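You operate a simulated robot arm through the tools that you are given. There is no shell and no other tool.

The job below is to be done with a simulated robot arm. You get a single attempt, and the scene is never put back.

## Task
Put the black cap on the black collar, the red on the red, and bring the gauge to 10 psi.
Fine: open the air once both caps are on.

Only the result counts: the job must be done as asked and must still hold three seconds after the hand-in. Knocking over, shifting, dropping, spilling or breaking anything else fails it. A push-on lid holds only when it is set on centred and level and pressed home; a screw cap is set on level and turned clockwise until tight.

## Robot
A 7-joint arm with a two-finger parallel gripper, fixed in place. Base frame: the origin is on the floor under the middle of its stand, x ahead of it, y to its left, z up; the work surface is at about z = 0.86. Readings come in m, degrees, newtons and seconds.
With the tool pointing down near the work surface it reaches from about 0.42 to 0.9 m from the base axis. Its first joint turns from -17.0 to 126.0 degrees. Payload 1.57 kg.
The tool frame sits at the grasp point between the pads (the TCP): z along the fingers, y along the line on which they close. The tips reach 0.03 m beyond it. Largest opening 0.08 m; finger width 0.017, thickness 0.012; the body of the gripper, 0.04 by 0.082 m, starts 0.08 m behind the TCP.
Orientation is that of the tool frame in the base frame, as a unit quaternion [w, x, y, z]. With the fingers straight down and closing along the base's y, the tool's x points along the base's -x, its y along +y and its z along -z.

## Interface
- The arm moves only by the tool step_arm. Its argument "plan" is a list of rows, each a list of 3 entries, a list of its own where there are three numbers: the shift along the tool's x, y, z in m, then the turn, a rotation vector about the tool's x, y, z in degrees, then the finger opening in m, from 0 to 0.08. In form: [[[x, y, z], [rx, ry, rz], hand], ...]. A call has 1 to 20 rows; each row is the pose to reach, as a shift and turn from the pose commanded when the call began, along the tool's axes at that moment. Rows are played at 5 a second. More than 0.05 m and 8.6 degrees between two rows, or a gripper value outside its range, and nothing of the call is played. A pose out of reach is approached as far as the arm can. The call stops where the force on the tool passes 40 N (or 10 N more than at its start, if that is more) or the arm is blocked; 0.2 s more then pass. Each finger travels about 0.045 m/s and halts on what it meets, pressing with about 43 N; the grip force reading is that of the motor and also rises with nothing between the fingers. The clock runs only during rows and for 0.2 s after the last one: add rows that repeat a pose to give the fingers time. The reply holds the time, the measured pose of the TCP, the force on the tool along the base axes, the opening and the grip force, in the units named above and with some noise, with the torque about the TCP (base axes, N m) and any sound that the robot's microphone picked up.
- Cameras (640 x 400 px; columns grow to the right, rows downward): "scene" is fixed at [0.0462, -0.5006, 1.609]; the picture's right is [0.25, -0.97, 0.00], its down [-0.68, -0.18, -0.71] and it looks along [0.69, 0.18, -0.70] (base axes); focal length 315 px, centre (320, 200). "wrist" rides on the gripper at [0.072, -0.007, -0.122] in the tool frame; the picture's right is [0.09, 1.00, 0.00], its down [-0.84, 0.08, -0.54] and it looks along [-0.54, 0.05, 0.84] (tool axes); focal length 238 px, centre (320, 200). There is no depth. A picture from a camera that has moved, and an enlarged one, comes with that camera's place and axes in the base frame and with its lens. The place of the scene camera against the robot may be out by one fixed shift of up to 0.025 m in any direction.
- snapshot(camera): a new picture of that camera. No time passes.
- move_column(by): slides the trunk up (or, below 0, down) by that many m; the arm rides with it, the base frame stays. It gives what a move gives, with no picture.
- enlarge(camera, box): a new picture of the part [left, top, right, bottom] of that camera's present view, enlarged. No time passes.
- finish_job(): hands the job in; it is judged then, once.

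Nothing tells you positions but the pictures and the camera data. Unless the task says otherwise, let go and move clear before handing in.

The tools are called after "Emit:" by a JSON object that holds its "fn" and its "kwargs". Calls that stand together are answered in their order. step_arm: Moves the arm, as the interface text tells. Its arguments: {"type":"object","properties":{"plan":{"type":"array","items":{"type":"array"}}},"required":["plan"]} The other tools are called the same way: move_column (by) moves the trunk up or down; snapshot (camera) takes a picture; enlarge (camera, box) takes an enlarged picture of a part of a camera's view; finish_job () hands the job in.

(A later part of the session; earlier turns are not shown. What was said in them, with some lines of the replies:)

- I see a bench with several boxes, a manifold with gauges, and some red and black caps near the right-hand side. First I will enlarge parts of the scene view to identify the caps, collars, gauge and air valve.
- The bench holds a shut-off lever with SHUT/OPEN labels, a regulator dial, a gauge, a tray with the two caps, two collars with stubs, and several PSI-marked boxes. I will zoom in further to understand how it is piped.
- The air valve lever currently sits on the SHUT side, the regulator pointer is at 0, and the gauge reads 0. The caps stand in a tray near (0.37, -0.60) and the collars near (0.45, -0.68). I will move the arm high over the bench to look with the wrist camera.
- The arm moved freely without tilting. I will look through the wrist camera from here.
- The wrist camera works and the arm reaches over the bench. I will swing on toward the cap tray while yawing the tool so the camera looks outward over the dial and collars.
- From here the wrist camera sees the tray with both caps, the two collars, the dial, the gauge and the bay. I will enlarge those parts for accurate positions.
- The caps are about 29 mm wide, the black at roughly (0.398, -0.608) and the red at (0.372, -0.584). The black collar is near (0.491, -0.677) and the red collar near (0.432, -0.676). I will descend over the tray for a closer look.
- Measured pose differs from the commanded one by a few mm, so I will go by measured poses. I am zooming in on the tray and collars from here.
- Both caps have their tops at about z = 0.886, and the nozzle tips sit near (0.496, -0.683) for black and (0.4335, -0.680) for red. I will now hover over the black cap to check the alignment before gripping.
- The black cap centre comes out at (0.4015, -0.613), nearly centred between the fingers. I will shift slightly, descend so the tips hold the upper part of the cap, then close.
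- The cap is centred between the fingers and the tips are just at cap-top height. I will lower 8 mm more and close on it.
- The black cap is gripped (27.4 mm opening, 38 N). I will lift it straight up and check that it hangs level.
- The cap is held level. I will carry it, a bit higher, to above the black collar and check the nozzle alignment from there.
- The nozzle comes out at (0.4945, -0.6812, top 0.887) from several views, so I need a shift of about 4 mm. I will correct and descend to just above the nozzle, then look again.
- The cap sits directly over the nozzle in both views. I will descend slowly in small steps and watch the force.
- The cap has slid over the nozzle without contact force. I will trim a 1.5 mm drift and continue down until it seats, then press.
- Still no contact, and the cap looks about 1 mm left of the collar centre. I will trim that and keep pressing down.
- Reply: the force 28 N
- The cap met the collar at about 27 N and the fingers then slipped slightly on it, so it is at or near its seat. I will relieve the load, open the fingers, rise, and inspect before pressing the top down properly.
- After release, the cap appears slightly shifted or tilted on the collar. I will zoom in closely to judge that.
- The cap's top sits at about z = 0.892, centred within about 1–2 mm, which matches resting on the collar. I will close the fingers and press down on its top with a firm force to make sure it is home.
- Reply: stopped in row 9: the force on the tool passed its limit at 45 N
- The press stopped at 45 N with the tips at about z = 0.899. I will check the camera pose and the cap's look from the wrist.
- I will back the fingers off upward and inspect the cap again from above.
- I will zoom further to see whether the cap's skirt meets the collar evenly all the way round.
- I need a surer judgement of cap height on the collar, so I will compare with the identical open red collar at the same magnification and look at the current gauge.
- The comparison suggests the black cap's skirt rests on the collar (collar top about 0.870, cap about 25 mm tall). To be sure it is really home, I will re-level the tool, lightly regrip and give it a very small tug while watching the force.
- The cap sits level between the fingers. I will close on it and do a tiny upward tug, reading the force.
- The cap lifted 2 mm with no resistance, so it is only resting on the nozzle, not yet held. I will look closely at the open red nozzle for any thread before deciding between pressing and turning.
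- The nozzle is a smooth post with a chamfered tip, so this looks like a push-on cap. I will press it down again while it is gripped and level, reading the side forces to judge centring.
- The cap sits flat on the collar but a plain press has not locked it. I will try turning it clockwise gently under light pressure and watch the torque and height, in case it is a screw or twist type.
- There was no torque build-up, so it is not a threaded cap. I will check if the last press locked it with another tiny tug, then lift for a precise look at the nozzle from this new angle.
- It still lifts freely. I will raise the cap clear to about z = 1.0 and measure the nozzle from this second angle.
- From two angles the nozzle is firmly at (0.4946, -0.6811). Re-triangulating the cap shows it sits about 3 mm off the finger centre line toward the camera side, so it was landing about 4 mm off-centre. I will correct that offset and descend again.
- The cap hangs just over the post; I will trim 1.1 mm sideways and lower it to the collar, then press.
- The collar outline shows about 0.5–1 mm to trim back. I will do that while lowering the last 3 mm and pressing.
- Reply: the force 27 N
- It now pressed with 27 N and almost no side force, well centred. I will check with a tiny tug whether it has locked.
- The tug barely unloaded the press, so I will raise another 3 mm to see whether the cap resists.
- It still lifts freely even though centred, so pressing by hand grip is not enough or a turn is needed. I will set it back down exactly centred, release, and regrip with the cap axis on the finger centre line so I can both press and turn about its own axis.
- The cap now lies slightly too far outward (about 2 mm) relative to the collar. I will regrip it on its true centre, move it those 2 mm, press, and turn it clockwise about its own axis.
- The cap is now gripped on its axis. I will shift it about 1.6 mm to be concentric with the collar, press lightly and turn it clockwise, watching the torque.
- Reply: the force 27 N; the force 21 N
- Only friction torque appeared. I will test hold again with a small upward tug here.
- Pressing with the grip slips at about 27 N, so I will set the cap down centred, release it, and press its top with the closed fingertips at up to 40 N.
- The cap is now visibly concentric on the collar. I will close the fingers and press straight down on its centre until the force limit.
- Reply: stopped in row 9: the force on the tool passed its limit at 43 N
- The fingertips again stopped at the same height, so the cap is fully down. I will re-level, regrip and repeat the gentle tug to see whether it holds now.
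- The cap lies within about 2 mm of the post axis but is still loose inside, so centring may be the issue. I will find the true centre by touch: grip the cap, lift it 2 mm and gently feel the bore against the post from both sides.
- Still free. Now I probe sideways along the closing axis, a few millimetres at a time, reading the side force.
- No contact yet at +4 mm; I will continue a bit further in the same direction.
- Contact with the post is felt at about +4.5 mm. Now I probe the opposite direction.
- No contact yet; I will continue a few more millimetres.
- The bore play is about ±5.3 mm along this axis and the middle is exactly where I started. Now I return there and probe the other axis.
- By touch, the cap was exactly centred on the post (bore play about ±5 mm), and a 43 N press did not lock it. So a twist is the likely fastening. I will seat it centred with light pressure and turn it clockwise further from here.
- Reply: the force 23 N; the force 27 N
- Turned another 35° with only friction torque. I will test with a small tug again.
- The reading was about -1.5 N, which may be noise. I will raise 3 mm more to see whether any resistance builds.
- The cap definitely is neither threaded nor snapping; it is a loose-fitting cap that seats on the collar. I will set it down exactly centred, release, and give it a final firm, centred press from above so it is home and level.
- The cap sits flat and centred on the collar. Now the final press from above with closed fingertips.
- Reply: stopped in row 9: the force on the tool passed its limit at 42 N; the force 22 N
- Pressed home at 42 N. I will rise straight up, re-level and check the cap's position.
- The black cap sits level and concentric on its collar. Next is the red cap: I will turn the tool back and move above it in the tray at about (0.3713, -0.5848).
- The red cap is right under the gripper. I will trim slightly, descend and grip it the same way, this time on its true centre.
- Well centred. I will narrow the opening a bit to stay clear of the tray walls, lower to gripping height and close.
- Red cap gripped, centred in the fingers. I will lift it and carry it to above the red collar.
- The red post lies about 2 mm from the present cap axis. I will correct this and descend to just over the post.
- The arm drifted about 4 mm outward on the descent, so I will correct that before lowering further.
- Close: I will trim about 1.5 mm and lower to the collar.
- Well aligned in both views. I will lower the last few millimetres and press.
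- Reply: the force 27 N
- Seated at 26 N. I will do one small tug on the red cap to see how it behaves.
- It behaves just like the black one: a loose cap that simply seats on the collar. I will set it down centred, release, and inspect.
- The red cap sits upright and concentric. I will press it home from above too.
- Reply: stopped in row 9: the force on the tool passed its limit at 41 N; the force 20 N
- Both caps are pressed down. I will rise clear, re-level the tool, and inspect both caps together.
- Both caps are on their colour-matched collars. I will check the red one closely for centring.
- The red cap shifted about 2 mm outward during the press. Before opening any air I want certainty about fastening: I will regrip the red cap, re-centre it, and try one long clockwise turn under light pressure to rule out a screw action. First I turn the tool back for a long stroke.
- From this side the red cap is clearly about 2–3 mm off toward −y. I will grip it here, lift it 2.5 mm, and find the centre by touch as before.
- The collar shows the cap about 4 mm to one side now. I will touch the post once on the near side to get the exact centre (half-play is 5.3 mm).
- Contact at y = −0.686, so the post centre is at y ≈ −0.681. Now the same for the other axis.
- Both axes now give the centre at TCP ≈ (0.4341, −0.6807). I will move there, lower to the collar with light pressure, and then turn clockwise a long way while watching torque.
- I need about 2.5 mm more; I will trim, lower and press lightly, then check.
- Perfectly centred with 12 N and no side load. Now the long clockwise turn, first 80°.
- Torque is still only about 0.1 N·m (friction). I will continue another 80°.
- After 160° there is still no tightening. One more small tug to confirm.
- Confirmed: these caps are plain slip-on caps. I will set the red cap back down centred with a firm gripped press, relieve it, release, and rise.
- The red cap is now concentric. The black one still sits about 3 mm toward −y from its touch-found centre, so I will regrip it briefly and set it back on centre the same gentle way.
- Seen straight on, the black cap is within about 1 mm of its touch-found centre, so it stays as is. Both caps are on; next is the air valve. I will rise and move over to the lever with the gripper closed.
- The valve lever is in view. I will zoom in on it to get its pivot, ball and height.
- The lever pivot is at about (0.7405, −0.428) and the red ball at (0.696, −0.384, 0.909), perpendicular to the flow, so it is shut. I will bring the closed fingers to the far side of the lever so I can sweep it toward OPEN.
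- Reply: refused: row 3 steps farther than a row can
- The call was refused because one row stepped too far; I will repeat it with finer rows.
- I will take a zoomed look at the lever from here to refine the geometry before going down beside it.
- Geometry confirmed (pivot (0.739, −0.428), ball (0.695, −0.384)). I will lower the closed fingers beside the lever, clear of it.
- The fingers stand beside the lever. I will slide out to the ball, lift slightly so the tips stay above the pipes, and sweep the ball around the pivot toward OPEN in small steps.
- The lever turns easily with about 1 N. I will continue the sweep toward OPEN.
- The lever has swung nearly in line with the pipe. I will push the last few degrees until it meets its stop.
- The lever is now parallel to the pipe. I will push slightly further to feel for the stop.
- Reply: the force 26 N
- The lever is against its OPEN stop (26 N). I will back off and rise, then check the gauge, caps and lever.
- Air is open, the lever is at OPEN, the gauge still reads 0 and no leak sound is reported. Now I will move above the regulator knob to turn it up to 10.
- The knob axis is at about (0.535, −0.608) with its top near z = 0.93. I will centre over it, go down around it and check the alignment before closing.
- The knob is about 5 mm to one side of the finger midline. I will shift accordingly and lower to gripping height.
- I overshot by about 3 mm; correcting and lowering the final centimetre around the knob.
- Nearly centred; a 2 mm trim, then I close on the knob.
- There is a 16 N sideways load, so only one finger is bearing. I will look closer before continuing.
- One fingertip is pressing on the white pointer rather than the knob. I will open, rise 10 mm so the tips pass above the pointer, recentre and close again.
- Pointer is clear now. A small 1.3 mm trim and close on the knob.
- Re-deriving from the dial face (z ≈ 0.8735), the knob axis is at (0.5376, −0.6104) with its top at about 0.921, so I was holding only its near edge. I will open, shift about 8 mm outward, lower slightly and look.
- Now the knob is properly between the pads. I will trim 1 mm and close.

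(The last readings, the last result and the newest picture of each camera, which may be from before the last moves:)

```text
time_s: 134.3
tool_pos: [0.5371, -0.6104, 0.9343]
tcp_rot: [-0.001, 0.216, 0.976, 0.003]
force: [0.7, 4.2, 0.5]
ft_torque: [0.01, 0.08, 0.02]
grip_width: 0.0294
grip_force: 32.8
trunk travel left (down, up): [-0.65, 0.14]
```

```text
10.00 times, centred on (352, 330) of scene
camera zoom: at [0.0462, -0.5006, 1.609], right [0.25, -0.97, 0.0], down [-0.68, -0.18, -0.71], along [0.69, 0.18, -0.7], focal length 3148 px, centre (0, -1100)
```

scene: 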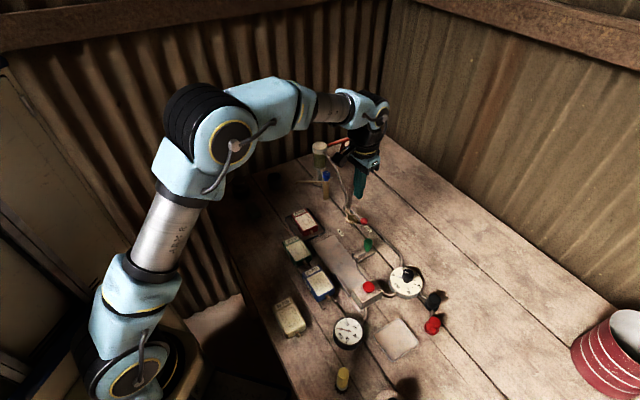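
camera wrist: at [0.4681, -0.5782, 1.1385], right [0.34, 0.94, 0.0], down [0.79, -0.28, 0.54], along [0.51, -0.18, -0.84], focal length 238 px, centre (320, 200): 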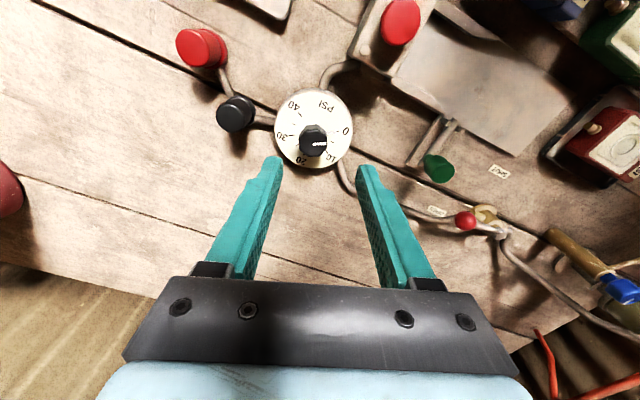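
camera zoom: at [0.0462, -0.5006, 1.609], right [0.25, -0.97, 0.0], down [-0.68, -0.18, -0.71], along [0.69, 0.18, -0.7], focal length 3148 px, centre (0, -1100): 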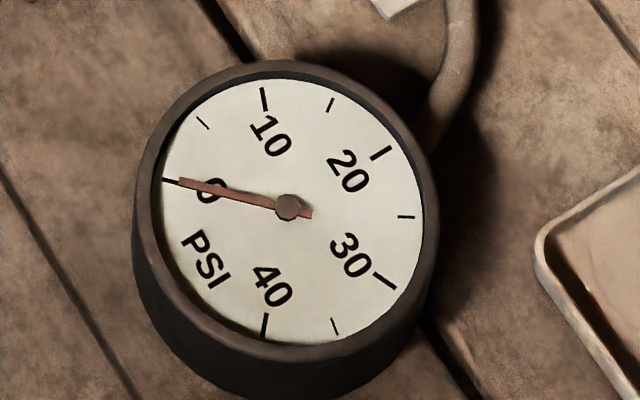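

Gripped squarely on the knob. I will turn it clockwise 30° and check the gauge.

Emit:
{"fn": "step_arm", "kwargs": {"plan": [[[0.0, 0.0, 0.0], [0, 0, 0], 0.0], [[0.0, 0.0, 0.0], [0, 0, 7.5], 0.0], [[0.0, 0.0, 0.0], [0, 0, 15], 0.0], [[0.0, 0.0, 0.0], [0, 0, 22.5], 0.0], [[0.0, 0.0, 0.0], [0, 0, 30], 0.0], [[0.0, 0.0, 0.0], [0, 0, 30], 0.0]]}}

Emit:
{"fn": "enlarge", "kwargs": {"camera": "scene", "box": [320, 310, 384, 350]}}

Emit:
{"fn": "enlarge", "kwargs": {"camera": "wrist", "box": [240, 90, 400, 230]}}

Emit:
{"fn": "enlarge", "kwargs": {"camera": "scene", "box": [370, 240, 460, 340]}}

```text
time_s: 135.7
tool_pos: [0.5383, -0.609, 0.9338]
tcp_rot: [-0.002, 0.462, 0.887, 0.001]
force: [6.2, 18.6, 0.9]
ft_torque: [0.39, -0.16, 0.02]
grip_width: 0.0296
grip_force: 38.8
trunk travel left (down, up): [-0.65, 0.14]
```

```text
10.00 times, centred on (352, 330) of scene
camera zoom: at [0.0462, -0.5006, 1.609], right [0.25, -0.97, 0.0], down [-0.68, -0.18, -0.71], along [0.69, 0.18, -0.7], focal length 3148 px, centre (0, -1100)
```

zoom: 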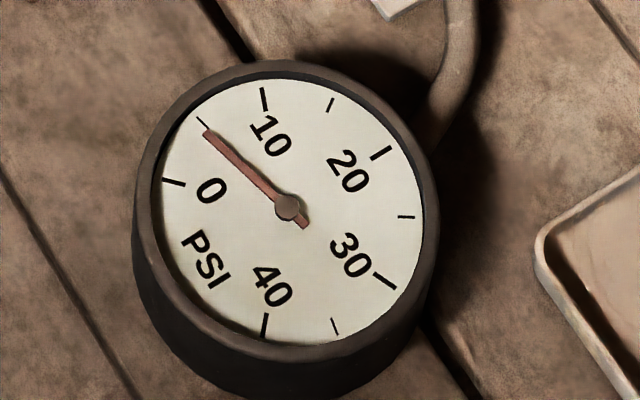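

```text
2.86 times, centred on (320, 160) of wrist
camera zoom: at [0.4926, -0.5537, 1.0559], right [0.76, 0.65, 0.0], down [0.54, -0.64, 0.54], along [0.35, -0.41, -0.84], focal length 681 px, centre (320, 314)
```

zoom: 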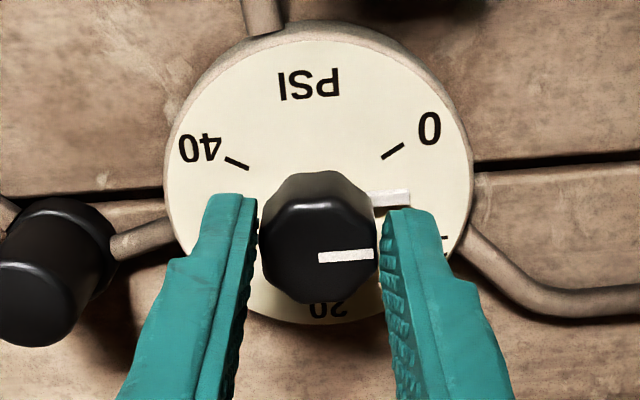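

```text
4.00 times, centred on (415, 290) of scene
camera zoom: at [0.0462, -0.5006, 1.609], right [0.25, -0.97, 0.0], down [-0.68, -0.18, -0.71], along [0.69, 0.18, -0.7], focal length 1259 px, centre (-60, -160)
```

zoom: 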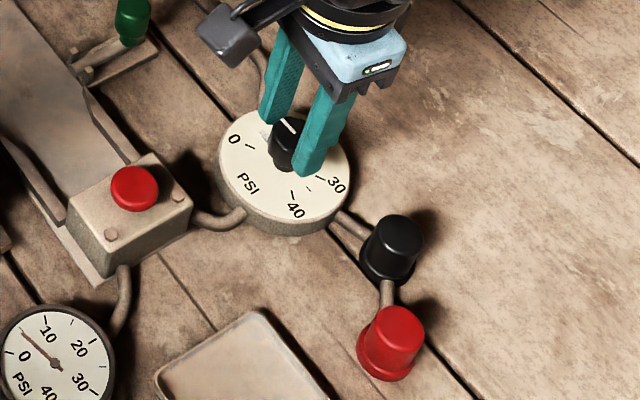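

The gauge rose to about 4.6 psi for 30° and the caps hold with no leak sound. I will relieve the side load slightly and turn a further 30°.

Emit:
{"fn": "step_arm", "kwargs": {"plan": [[[0.001, 0.0013, 0.0], [0, 0, 7.5], 0.0], [[0.001, 0.0013, 0.0], [0, 0, 15], 0.0], [[0.001, 0.0013, 0.0], [0, 0, 22.5], 0.0], [[0.001, 0.0013, 0.0], [0, 0, 29], 0.0], [[0.001, 0.0013, 0.0], [0, 0, 29], 0.0]]}}

Emit:
{"fn": "enlarge", "kwargs": {"camera": "scene", "box": [320, 310, 384, 350]}}

Emit:
{"fn": "enlarge", "kwargs": {"camera": "wrist", "box": [240, 90, 400, 230]}}

```text
time_s: 136.9
tool_pos: [0.54, -0.6081, 0.9339]
tcp_rot: [-0.001, 0.669, 0.743, 0.001]
force: [21.9, 13.6, 3.1]
ft_torque: [0.12, -0.59, 0.09]
grip_width: 0.0286
grip_force: 38.6
trunk travel left (down, up): [-0.65, 0.14]
```

```text
10.00 times, centred on (352, 330) of scene
camera zoom: at [0.0462, -0.5006, 1.609], right [0.25, -0.97, 0.0], down [-0.68, -0.18, -0.71], along [0.69, 0.18, -0.7], focal length 3148 px, centre (0, -1100)
```

zoom: 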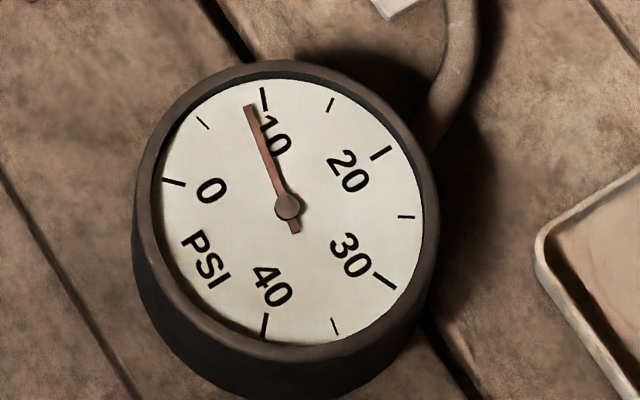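

```text
2.86 times, centred on (320, 160) of wrist
camera zoom: at [0.5267, -0.5374, 1.0557], right [0.98, 0.2, 0.0], down [0.17, -0.83, 0.54], along [0.11, -0.53, -0.84], focal length 681 px, centre (320, 314)
```

zoom: 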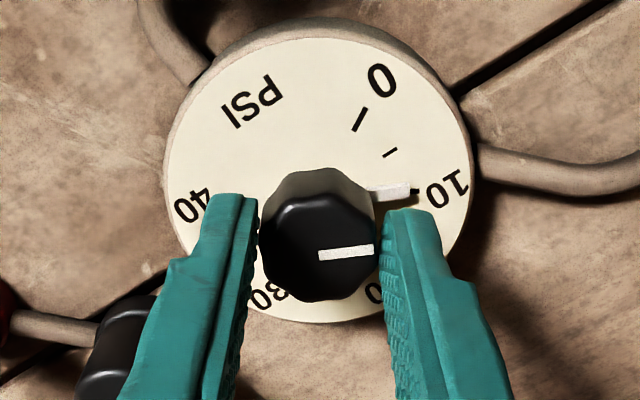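

The gauge reads about 8.7 psi. I need roughly 9° more; I will relieve the side load and turn that last bit.

Emit:
{"fn": "step_arm", "kwargs": {"plan": [[[0.001, 0.002, 0.0], [0, 0, 3], 0.0], [[0.001, 0.002, 0.0], [0, 0, 6], 0.0], [[0.001, 0.002, 0.0], [0, 0, 8.5], 0.0], [[0.001, 0.002, 0.0], [0, 0, 8.5], 0.0]]}}

Emit:
{"fn": "enlarge", "kwargs": {"camera": "scene", "box": [320, 310, 384, 350]}}

Emit:
{"fn": "enlarge", "kwargs": {"camera": "wrist", "box": [240, 90, 400, 230]}}

```text
time_s: 137.9
tool_pos: [0.5412, -0.6083, 0.9349]
tcp_rot: [-0.001, 0.722, 0.692, 0.0]
force: [22.0, 2.0, 2.8]
ft_torque: [-0.16, -0.62, 0.04]
grip_width: 0.0289
grip_force: 39.0
trunk travel left (down, up): [-0.65, 0.14]
```

```text
10.00 times, centred on (352, 330) of scene
camera zoom: at [0.0462, -0.5006, 1.609], right [0.25, -0.97, 0.0], down [-0.68, -0.18, -0.71], along [0.69, 0.18, -0.7], focal length 3148 px, centre (0, -1100)
```

zoom: 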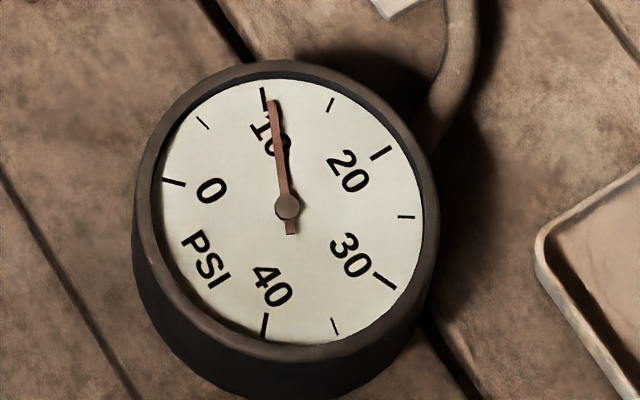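

```text
2.86 times, centred on (320, 160) of wrist
camera zoom: at [0.5381, -0.536, 1.0557], right [1.0, 0.05, 0.0], down [0.04, -0.84, 0.54], along [0.03, -0.54, -0.84], focal length 681 px, centre (320, 314)
```

zoom: 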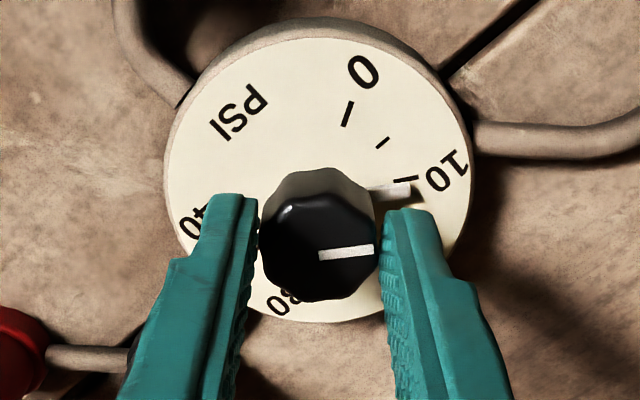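

The needle is just past 10. I will zoom in to read it more finely.

Emit:
{"fn": "enlarge", "kwargs": {"camera": "scene", "box": [334, 314, 366, 346]}}

```text
12.50 times, centred on (350, 330) of scene
camera zoom: at [0.0462, -0.5006, 1.609], right [0.25, -0.97, 0.0], down [-0.68, -0.18, -0.71], along [0.69, 0.18, -0.7], focal length 3935 px, centre (-55, -1425)
```

zoom: 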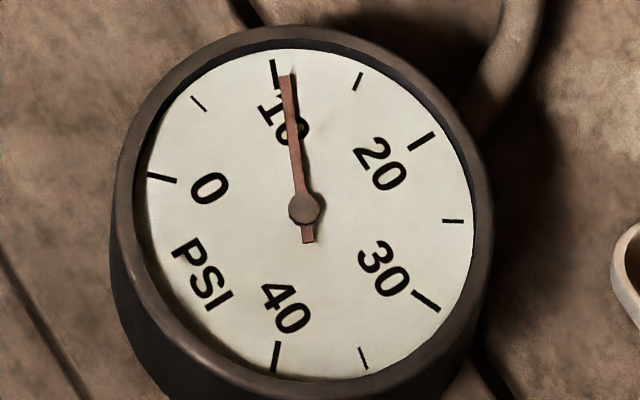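

It reads roughly 10.5, but the needle may still be settling. I will hold still for a second and read again.

Emit:
{"fn": "step_arm", "kwargs": {"plan": [[[0.0, 0.0, 0.0], [0, 0, 0], 0.0], [[0.0, 0.0, 0.0], [0, 0, 0], 0.0], [[0.0, 0.0, 0.0], [0, 0, 0], 0.0], [[0.0, 0.0, 0.0], [0, 0, 0], 0.0], [[0.0, 0.0, 0.0], [0, 0, 0], 0.0], [[0.0, 0.0, 0.0], [0, 0, 0], 0.0]]}}

Emit:
{"fn": "enlarge", "kwargs": {"camera": "scene", "box": [334, 314, 366, 346]}}

```text
time_s: 139.3
tool_pos: [0.5421, -0.6074, 0.9333]
tcp_rot: [-0.001, 0.723, 0.691, 0.0]
force: [23.5, -4.1, 5.3]
ft_torque: [-0.54, -0.7, 0.07]
grip_width: 0.0287
grip_force: 38.1
trunk travel left (down, up): [-0.65, 0.14]
```

```text
12.50 times, centred on (350, 330) of scene
camera zoom: at [0.0462, -0.5006, 1.609], right [0.25, -0.97, 0.0], down [-0.68, -0.18, -0.71], along [0.69, 0.18, -0.7], focal length 3935 px, centre (-55, -1425)
```

zoom: 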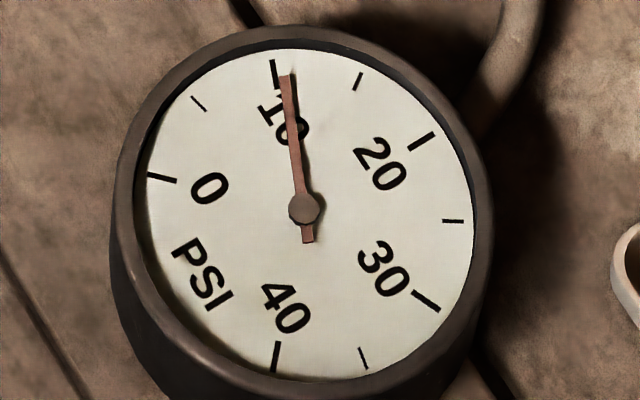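

Fitting the dial ticks, the needle is at about 10.6 psi, so I need to turn back about 4°. I will do that and relieve the side load at the same time.

Emit:
{"fn": "step_arm", "kwargs": {"plan": [[[0.0, 0.001, 0.0], [0, 0, -1.5], 0.0], [[0.0, 0.002, 0.0], [0, 0, -3], 0.0], [[0.0, 0.002, 0.0], [0, 0, -4.3], 0.0], [[0.0, 0.002, 0.0], [0, 0, -4.3], 0.0]]}}

Emit:
{"fn": "enlarge", "kwargs": {"camera": "scene", "box": [334, 314, 366, 346]}}

Emit:
{"fn": "enlarge", "kwargs": {"camera": "wrist", "box": [240, 90, 400, 230]}}

```text
time_s: 140.3
tool_pos: [0.5409, -0.6082, 0.9357]
tcp_rot: [-0.002, 0.696, 0.718, 0.001]
force: [4.6, -8.4, 10.7]
ft_torque: [-0.11, -0.16, 0.01]
grip_width: 0.0288
grip_force: 38.7
trunk travel left (down, up): [-0.65, 0.14]
```

```text
12.50 times, centred on (350, 330) of scene
camera zoom: at [0.0462, -0.5006, 1.609], right [0.25, -0.97, 0.0], down [-0.68, -0.18, -0.71], along [0.69, 0.18, -0.7], focal length 3935 px, centre (-55, -1425)
```

zoom: 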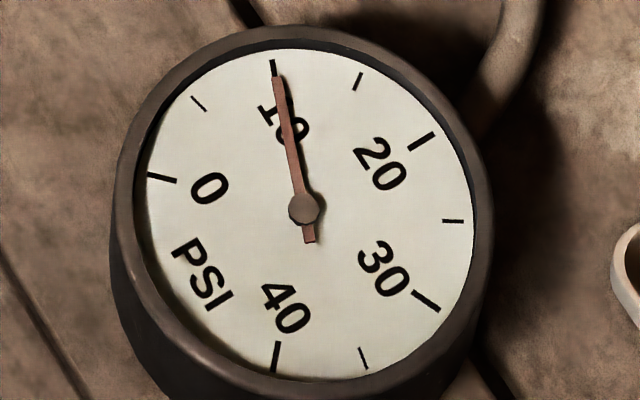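

```text
2.86 times, centred on (320, 160) of wrist
camera zoom: at [0.5328, -0.5364, 1.0558], right [0.99, 0.12, 0.0], down [0.1, -0.84, 0.54], along [0.06, -0.54, -0.84], focal length 681 px, centre (320, 314)
```

zoom: 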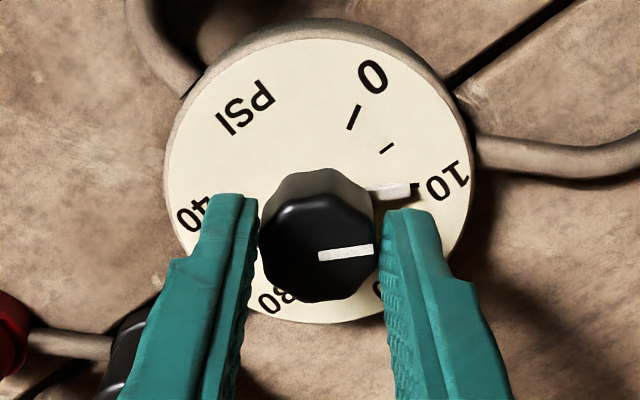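

It reads about 10.15 now, with the dial pointer on 10. One more degree back while relieving the residual forces, then I will release and read again.

Emit:
{"fn": "step_arm", "kwargs": {"plan": [[[-0.0005, 0.0003, -0.0005], [0, 0, -1.0], 0.0], [[-0.0008, 0.0004, -0.001], [0, 0, -1.0], 0.0], [[-0.0008, 0.0004, -0.001], [0, 0, -1.0], 0.0]]}}

Emit:
{"fn": "enlarge", "kwargs": {"camera": "scene", "box": [334, 314, 366, 346]}}

```text
time_s: 141.1
tool_pos: [0.5406, -0.6087, 0.9341]
tcp_rot: [-0.004, 0.69, 0.724, -0.001]
force: [-10.4, -3.7, -2.5]
ft_torque: [-1.05, 0.22, -0.04]
grip_width: 0.0287
grip_force: 38.9
trunk travel left (down, up): [-0.65, 0.14]
```

```text
12.50 times, centred on (350, 330) of scene
camera zoom: at [0.0462, -0.5006, 1.609], right [0.25, -0.97, 0.0], down [-0.68, -0.18, -0.71], along [0.69, 0.18, -0.7], focal length 3935 px, centre (-55, -1425)
```

zoom: 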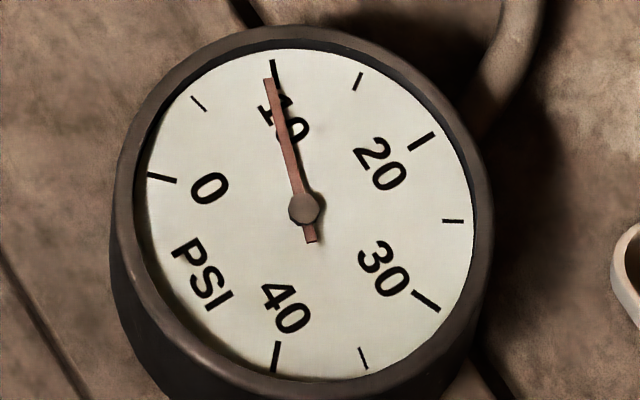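

The needle moved to about 9.45, as the stored side load also turns the knob. I will release the knob and read the settled value.

Emit:
{"fn": "step_arm", "kwargs": {"plan": [[[0.0, 0.0, 0.0], [0, 0, 0], 0.034], [[0.0, 0.0, 0.0], [0, 0, 0], 0.042], [[0.0, 0.0, 0.0], [0, 0, 0], 0.042], [[0.0, 0.0, 0.0], [0, 0, 0], 0.042]]}}

Emit:
{"fn": "enlarge", "kwargs": {"camera": "scene", "box": [334, 314, 366, 346]}}

Emit:
{"fn": "enlarge", "kwargs": {"camera": "wrist", "box": [240, 90, 400, 230]}}

```text
time_s: 142.1
tool_pos: [0.5436, -0.6082, 0.935]
tcp_rot: [-0.002, 0.69, 0.724, 0.001]
force: [-0.5, 0.1, 0.2]
ft_torque: [0.02, 0.01, 0.03]
grip_width: 0.0418
grip_force: 0.1
trunk travel left (down, up): [-0.65, 0.14]
```

```text
12.50 times, centred on (350, 330) of scene
camera zoom: at [0.0462, -0.5006, 1.609], right [0.25, -0.97, 0.0], down [-0.68, -0.18, -0.71], along [0.69, 0.18, -0.7], focal length 3935 px, centre (-55, -1425)
```

zoom: 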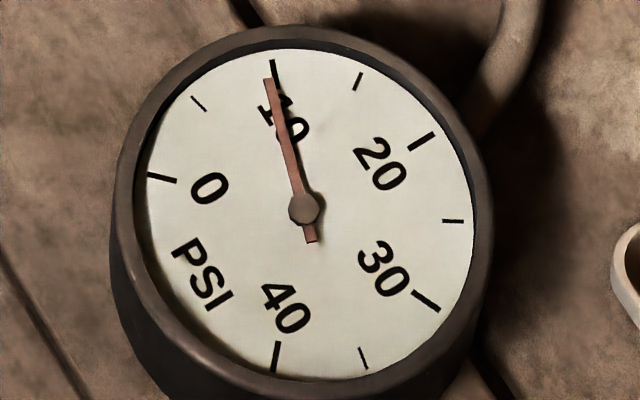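

```text
2.86 times, centred on (320, 160) of wrist
camera zoom: at [0.5334, -0.5365, 1.0568], right [0.99, 0.14, 0.0], down [0.12, -0.83, 0.54], along [0.07, -0.53, -0.84], focal length 681 px, centre (320, 314)
```

zoom: 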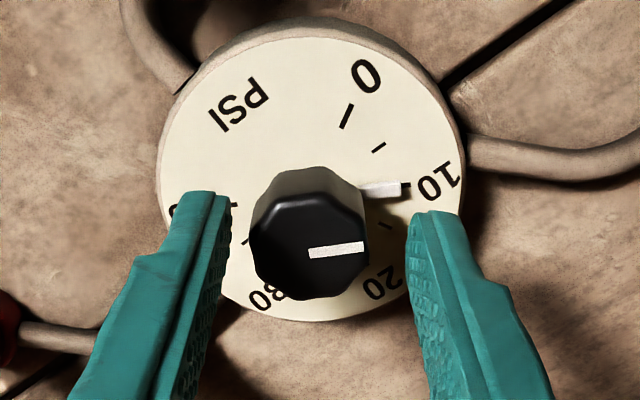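

The knob stays put at about 9.45 psi after release. I will recentre the gripper on the knob axis, regrip and turn about 3.7° clockwise.

Emit:
{"fn": "step_arm", "kwargs": {"plan": [[[0.002, -0.002, 0.0], [0, 0, 0], 0.042], [[0.002, -0.002, 0.0], [0, 0, 0], 0.042], [[0.002, -0.002, 0.0], [0, 0, 0], 0.042]]}}

Emit:
{"fn": "enlarge", "kwargs": {"camera": "wrist", "box": [240, 90, 400, 230]}}

```text
time_s: 142.9
tool_pos: [0.5422, -0.6066, 0.9345]
tcp_rot: [-0.002, 0.689, 0.725, 0.0]
force: [-0.1, -0.2, -0.3]
ft_torque: [0.04, -0.01, -0.03]
grip_width: 0.0419
grip_force: 0.0
trunk travel left (down, up): [-0.65, 0.14]
```

```text
2.86 times, centred on (320, 160) of wrist
camera zoom: at [0.5312, -0.535, 1.0567], right [0.99, 0.14, 0.0], down [0.12, -0.83, 0.54], along [0.07, -0.53, -0.84], focal length 681 px, centre (320, 314)
```

zoom: 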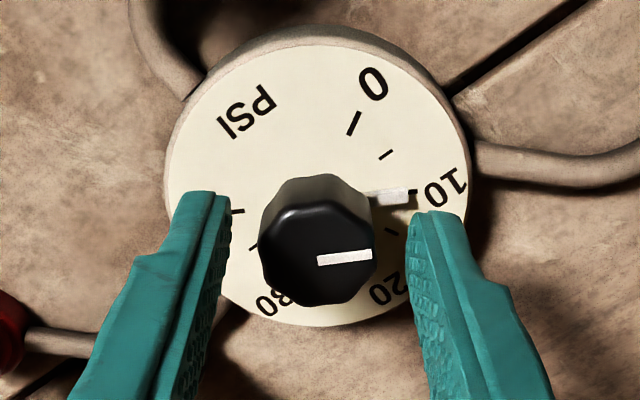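

Centred. I will close and rotate 3.7° clockwise, then read.

Emit:
{"fn": "step_arm", "kwargs": {"plan": [[[0.0, 0.0, 0.0], [0, 0, 0], 0.034], [[0.0, 0.0, 0.0], [0, 0, 0], 0.026], [[0.0, 0.0, 0.0], [0, 0, 0], 0.015], [[0.0, 0.0, 0.0], [0, 0, 0], 0.0], [[0.0, 0.0, 0.0], [0, 0, 0], 0.0]]}}

Emit:
{"fn": "enlarge", "kwargs": {"camera": "scene", "box": [334, 314, 366, 346]}}

```text
time_s: 144.1
tool_pos: [0.5416, -0.6052, 0.9354]
tcp_rot: [-0.003, 0.69, 0.724, 0.001]
force: [-0.6, -0.4, 0.6]
ft_torque: [-0.01, -0.01, -0.03]
grip_width: 0.0288
grip_force: 38.5
trunk travel left (down, up): [-0.65, 0.14]
```

```text
12.50 times, centred on (350, 330) of scene
camera zoom: at [0.0462, -0.5006, 1.609], right [0.25, -0.97, 0.0], down [-0.68, -0.18, -0.71], along [0.69, 0.18, -0.7], focal length 3935 px, centre (-55, -1425)
```

zoom: 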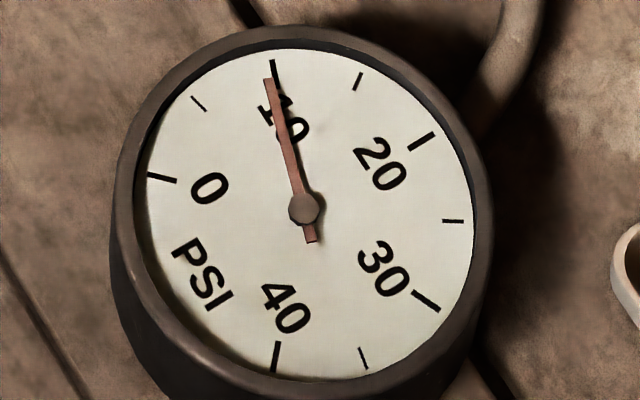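

Gripped cleanly with no side load and the reading unchanged. Now the small turn.

Emit:
{"fn": "step_arm", "kwargs": {"plan": [[[0.0, 0.0, 0.0], [0, 0, 1.8], 0.0], [[0.0, 0.0, 0.0], [0, 0, 3.6], 0.0], [[0.0, 0.0, 0.0], [0, 0, 3.6], 0.0], [[0.0, 0.0, 0.0], [0, 0, 3.6], 0.0]]}}

Emit:
{"fn": "enlarge", "kwargs": {"camera": "scene", "box": [334, 314, 366, 346]}}

```text
time_s: 145.1
tool_pos: [0.5412, -0.6076, 0.9347]
tcp_rot: [-0.002, 0.712, 0.702, 0.0]
force: [4.4, -6.2, -1.4]
ft_torque: [0.12, -0.3, 0.02]
grip_width: 0.029
grip_force: 39.2
trunk travel left (down, up): [-0.65, 0.14]
```

```text
12.50 times, centred on (350, 330) of scene
camera zoom: at [0.0462, -0.5006, 1.609], right [0.25, -0.97, 0.0], down [-0.68, -0.18, -0.71], along [0.69, 0.18, -0.7], focal length 3935 px, centre (-55, -1425)
```

zoom: 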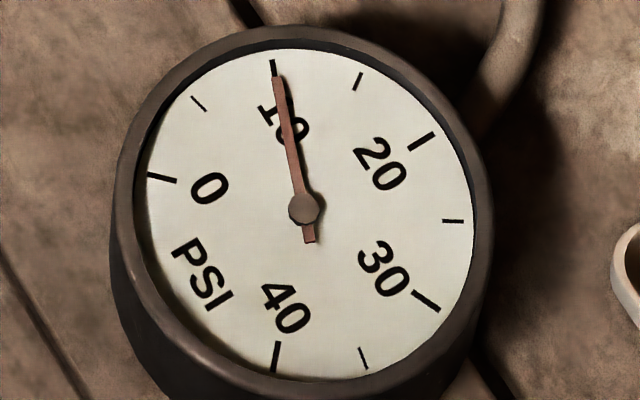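

About 10.2 now. I will ease back a further 0.9° without shifting sideways.

Emit:
{"fn": "step_arm", "kwargs": {"plan": [[[0.0, 0.0, 0.0], [0, 0, -0.5], 0.0], [[0.0, 0.0, 0.0], [0, 0, -0.9], 0.0], [[0.0, 0.0, 0.0], [0, 0, -0.9], 0.0]]}}

Emit:
{"fn": "enlarge", "kwargs": {"camera": "scene", "box": [334, 314, 366, 346]}}

```text
time_s: 145.9
tool_pos: [0.5408, -0.6062, 0.9347]
tcp_rot: [-0.003, 0.706, 0.708, 0.0]
force: [5.3, -6.2, -9.2]
ft_torque: [-1.01, -0.12, 0.05]
grip_width: 0.0287
grip_force: 38.6
trunk travel left (down, up): [-0.65, 0.14]
```

```text
12.50 times, centred on (350, 330) of scene
camera zoom: at [0.0462, -0.5006, 1.609], right [0.25, -0.97, 0.0], down [-0.68, -0.18, -0.71], along [0.69, 0.18, -0.7], focal length 3935 px, centre (-55, -1425)
```

zoom: 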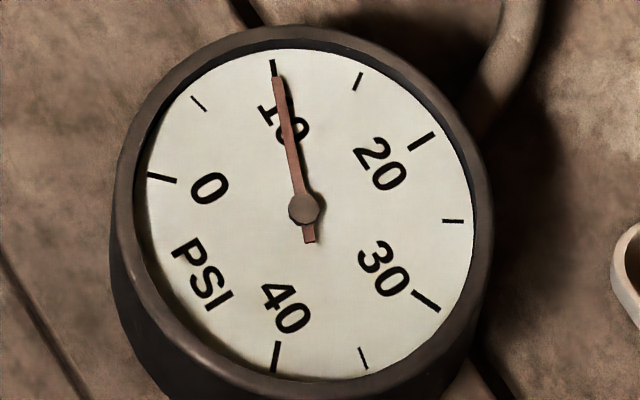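

It reads about 10.1. I will release the knob and read the settled value.

Emit:
{"fn": "step_arm", "kwargs": {"plan": [[[0.0, 0.0, 0.0], [0, 0, 0], 0.034], [[0.0, 0.0, 0.0], [0, 0, 0], 0.044], [[0.0, 0.0, 0.0], [0, 0, 0], 0.044], [[0.0, 0.0, 0.0], [0, 0, 0], 0.044]]}}

Emit:
{"fn": "enlarge", "kwargs": {"camera": "scene", "box": [334, 314, 366, 346]}}

Emit:
{"fn": "enlarge", "kwargs": {"camera": "scene", "box": [340, 314, 360, 334]}}

Emit:
{"fn": "enlarge", "kwargs": {"camera": "wrist", "box": [240, 90, 400, 230]}}

```text
time_s: 146.9
tool_pos: [0.5405, -0.6069, 0.9351]
tcp_rot: [-0.002, 0.706, 0.708, 0.001]
force: [0.0, -1.2, 0.5]
ft_torque: [0.01, 0.03, 0.01]
grip_width: 0.0441
grip_force: 0.0
trunk travel left (down, up): [-0.65, 0.14]
```

```text
12.50 times, centred on (350, 330) of scene
camera zoom: at [0.0462, -0.5006, 1.609], right [0.25, -0.97, 0.0], down [-0.68, -0.18, -0.71], along [0.69, 0.18, -0.7], focal length 3935 px, centre (-55, -1425)
```

zoom: 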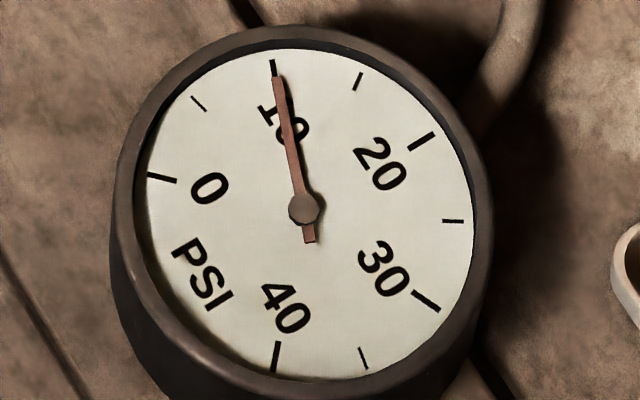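

```text
16.00 times, centred on (350, 324) of scene
camera zoom: at [0.0462, -0.5006, 1.609], right [0.25, -0.97, 0.0], down [-0.68, -0.18, -0.71], along [0.69, 0.18, -0.7], focal length 5037 px, centre (-160, -1784)
```

zoom: 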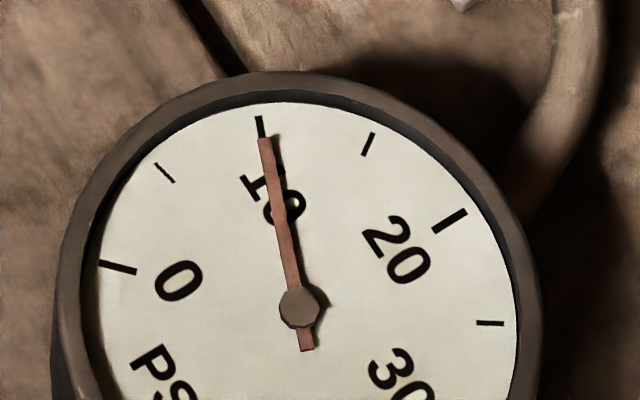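

```text
2.86 times, centred on (320, 160) of wrist
camera zoom: at [0.5345, -0.5342, 1.0576], right [1.0, 0.09, 0.0], down [0.08, -0.84, 0.54], along [0.05, -0.54, -0.84], focal length 681 px, centre (320, 314)
```

zoom: 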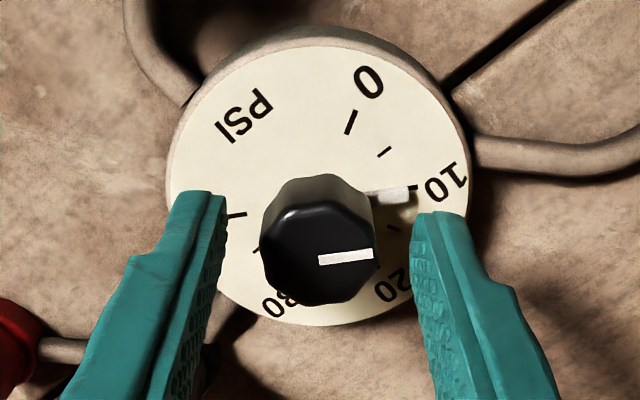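

The gauge now reads about 10.1 psi with the knob released. I will rise straight up clear of the knob and double-check everything, including the gauge from the wrist camera.

Emit:
{"fn": "step_arm", "kwargs": {"plan": [[[0.0, 0.0, -0.01], [0, 0, 0], 0.05], [[0.0, 0.0, -0.03], [0, 0, 0], 0.05], [[0.0, 0.0, -0.07], [0, 0, 0], 0.05], [[0.0, 0.0, -0.11], [0, 0, 0], 0.05], [[0.0, 0.0, -0.15], [0, 0, 0], 0.05], [[0.03, 0.0, -0.17], [0, 0, 0], 0.05], [[0.06, 0.0, -0.19], [0, 0, 0], 0.05], [[0.06, 0.0, -0.19], [0, 0, 0], 0.05]]}}

Emit:
{"fn": "snapshot", "kwargs": {"camera": "wrist"}}

Emit:
{"fn": "snapshot", "kwargs": {"camera": "scene"}}

Emit:
{"fn": "enlarge", "kwargs": {"camera": "scene", "box": [340, 314, 360, 334]}}

Emit:
{"fn": "enlarge", "kwargs": {"camera": "scene", "box": [380, 250, 460, 340]}}

```text
time_s: 148.7
tool_pos: [0.5381, -0.5452, 1.1293]
tcp_rot: [-0.003, 0.707, 0.708, 0.001]
force: [-0.3, 0.4, 0.5]
ft_torque: [0.0, 0.06, 0.0]
grip_width: 0.0502
grip_force: 0.0
trunk travel left (down, up): [-0.65, 0.14]
```

```text
taken
camera wrist: at [0.5315, -0.4734, 1.2508], right [1.0, 0.09, 0.0], down [0.08, -0.84, 0.54], along [0.05, -0.54, -0.84], focal length 238 px, centre (320, 200)
```

wrist: 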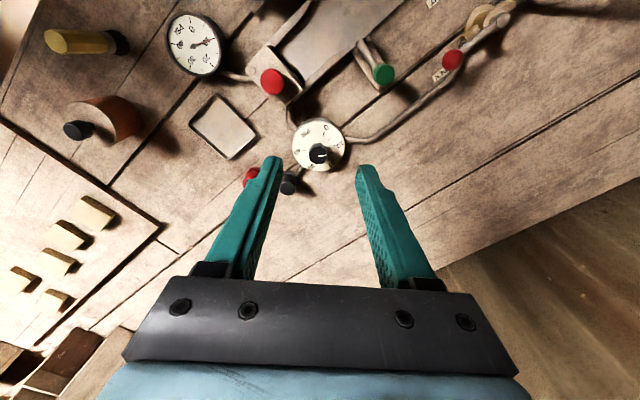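

```text
taken
```

scene: 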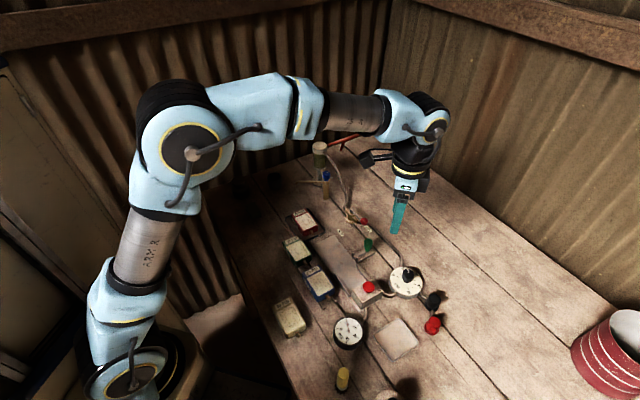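

```text
16.00 times, centred on (350, 324) of scene
camera zoom: at [0.0462, -0.5006, 1.609], right [0.25, -0.97, 0.0], down [-0.68, -0.18, -0.71], along [0.69, 0.18, -0.7], focal length 5037 px, centre (-160, -1784)
```

zoom: 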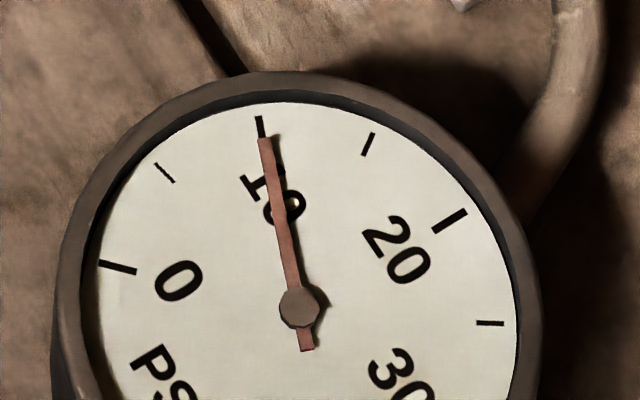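

```text
4.44 times, centred on (420, 295) of scene
camera zoom: at [0.0462, -0.5006, 1.609], right [0.25, -0.97, 0.0], down [-0.68, -0.18, -0.71], along [0.69, 0.18, -0.7], focal length 1399 px, centre (-124, -222)
```

zoom: 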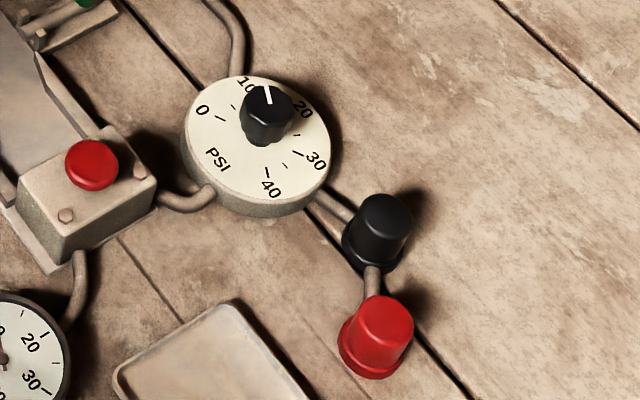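

Everything looks in place. I will take a second reading of the gauge from the wrist camera and look at both caps and the valve once more.

Emit:
{"fn": "enlarge", "kwargs": {"camera": "wrist", "box": [160, 5, 224, 85]}}

Emit:
{"fn": "enlarge", "kwargs": {"camera": "scene", "box": [412, 286, 452, 336]}}

Emit:
{"fn": "enlarge", "kwargs": {"camera": "scene", "box": [320, 196, 384, 236]}}

```text
5.00 times, centred on (192, 45) of wrist
camera zoom: at [0.5315, -0.4734, 1.2508], right [1.0, 0.09, 0.0], down [0.08, -0.84, 0.54], along [0.05, -0.54, -0.84], focal length 1192 px, centre (960, 975)
```

zoom: 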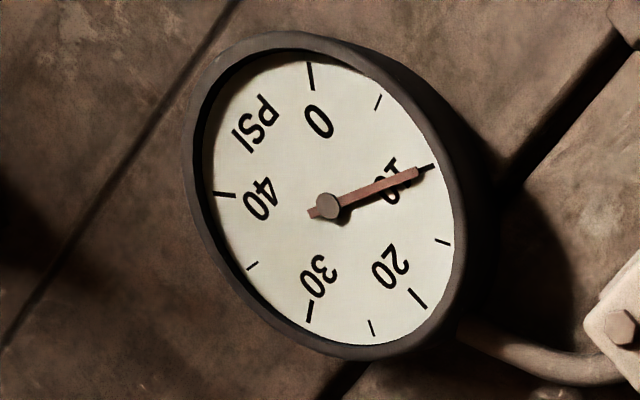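

```text
8.00 times, centred on (432, 311) of scene
camera zoom: at [0.0462, -0.5006, 1.609], right [0.25, -0.97, 0.0], down [-0.68, -0.18, -0.71], along [0.69, 0.18, -0.7], focal length 2519 px, centre (-576, -688)
```

zoom: 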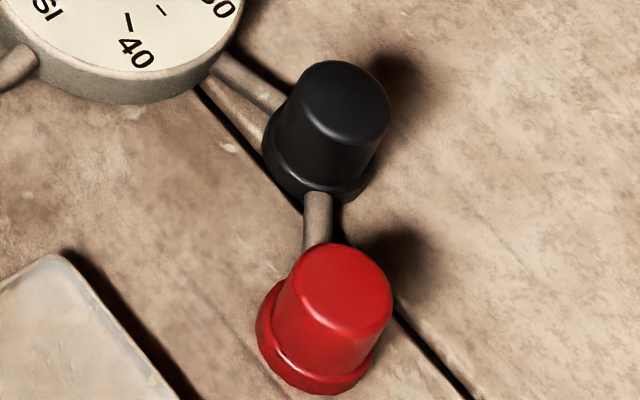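

```text
10.00 times, centred on (352, 216) of scene
camera zoom: at [0.0462, -0.5006, 1.609], right [0.25, -0.97, 0.0], down [-0.68, -0.18, -0.71], along [0.69, 0.18, -0.7], focal length 3148 px, centre (0, 40)
```

zoom: 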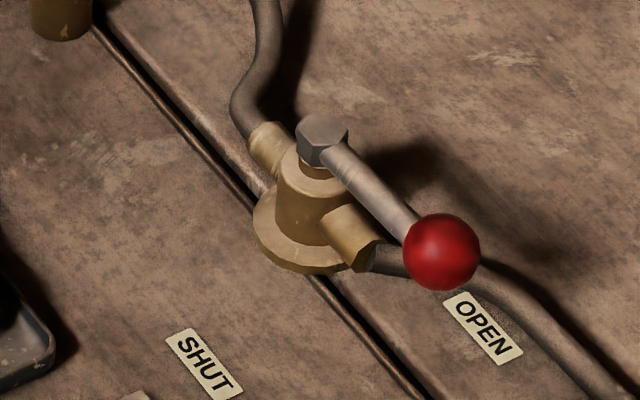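

The second view also puts the needle on 10 (within about 0.2 psi), the lever is at OPEN, and both caps stand on their collars. I will wait about three seconds and recheck that nothing drifts.

Emit:
{"fn": "step_arm", "kwargs": {"plan": [[[0, 0, 0], [0, 0, 0], 0.05], [[0, 0, 0], [0, 0, 0], 0.05], [[0, 0, 0], [0, 0, 0], 0.05], [[0, 0, 0], [0, 0, 0], 0.05], [[0, 0, 0], [0, 0, 0], 0.05], [[0, 0, 0], [0, 0, 0], 0.05], [[0, 0, 0], [0, 0, 0], 0.05], [[0, 0, 0], [0, 0, 0], 0.05], [[0, 0, 0], [0, 0, 0], 0.05], [[0, 0, 0], [0, 0, 0], 0.05], [[0, 0, 0], [0, 0, 0], 0.05], [[0, 0, 0], [0, 0, 0], 0.05], [[0, 0, 0], [0, 0, 0], 0.05], [[0, 0, 0], [0, 0, 0], 0.05], [[0, 0, 0], [0, 0, 0], 0.05]]}}

Emit:
{"fn": "enlarge", "kwargs": {"camera": "scene", "box": [340, 314, 360, 334]}}

Emit:
{"fn": "enlarge", "kwargs": {"camera": "scene", "box": [412, 286, 452, 336]}}

```text
time_s: 151.9
tool_pos: [0.5378, -0.5448, 1.1286]
tcp_rot: [-0.001, 0.707, 0.708, 0.001]
force: [-0.5, -0.5, -0.8]
ft_torque: [0.0, 0.01, 0.04]
grip_width: 0.0501
grip_force: 0.1
trunk travel left (down, up): [-0.65, 0.14]
```

```text
16.00 times, centred on (350, 324) of scene
camera zoom: at [0.0462, -0.5006, 1.609], right [0.25, -0.97, 0.0], down [-0.68, -0.18, -0.71], along [0.69, 0.18, -0.7], focal length 5037 px, centre (-160, -1784)
```

zoom: 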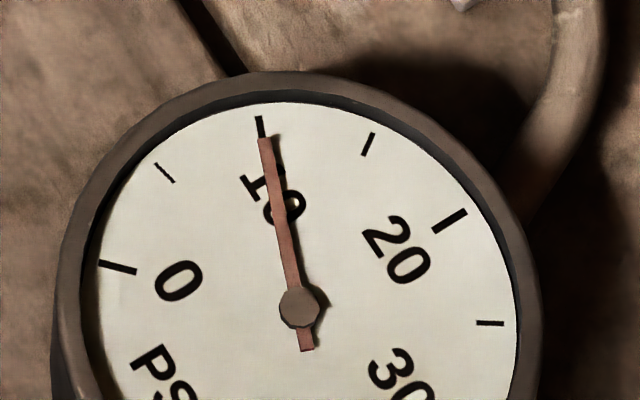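

```text
8.00 times, centred on (432, 311) of scene
camera zoom: at [0.0462, -0.5006, 1.609], right [0.25, -0.97, 0.0], down [-0.68, -0.18, -0.71], along [0.69, 0.18, -0.7], focal length 2519 px, centre (-576, -688)
```

zoom: 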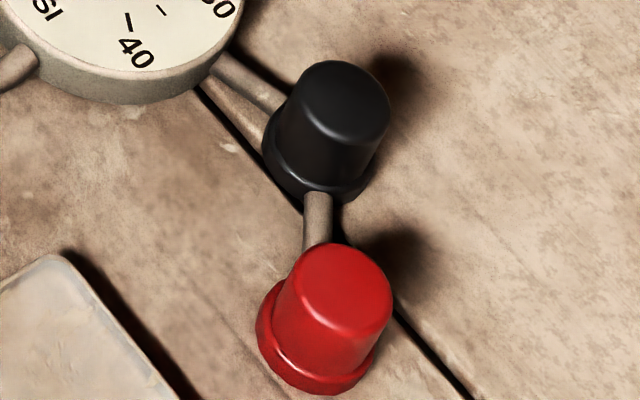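

Nothing has moved: the gauge holds at 10 psi, both caps are on their matching collars, the air valve is at OPEN and the arm is clear. I am handing the job in.

Emit:
{"fn": "finish_job", "kwargs": {}}

```text
The job is handed in.
```

The black cap is on the black collar, the red cap is on the red collar, and the gauge reads 10 psi, give or take about 0.2. I handed the job in with the arm clear of the bench.

- **Caps:** Neither cap locked on. I pressed both at up to about 40 N and turned both clockwise. The red one turned 160° with only friction, and each still lifted freely on a light tug. They appear to be plain slip-on caps resting flat on the collars, within about 1–2 mm of centre. If they are meant to lock, they are not locked.
- **Air:** I opened the valve only after both caps were on. The lever is against its OPEN stop.
- **Pressure:** I turned the regulator knob up from 0 and trimmed it around 10 while watching the gauge. After I let go of the knob, the gauge and caps held steady for about five seconds, with no leak sound reported.

I saw nothing else on the bench shifted or knocked over.
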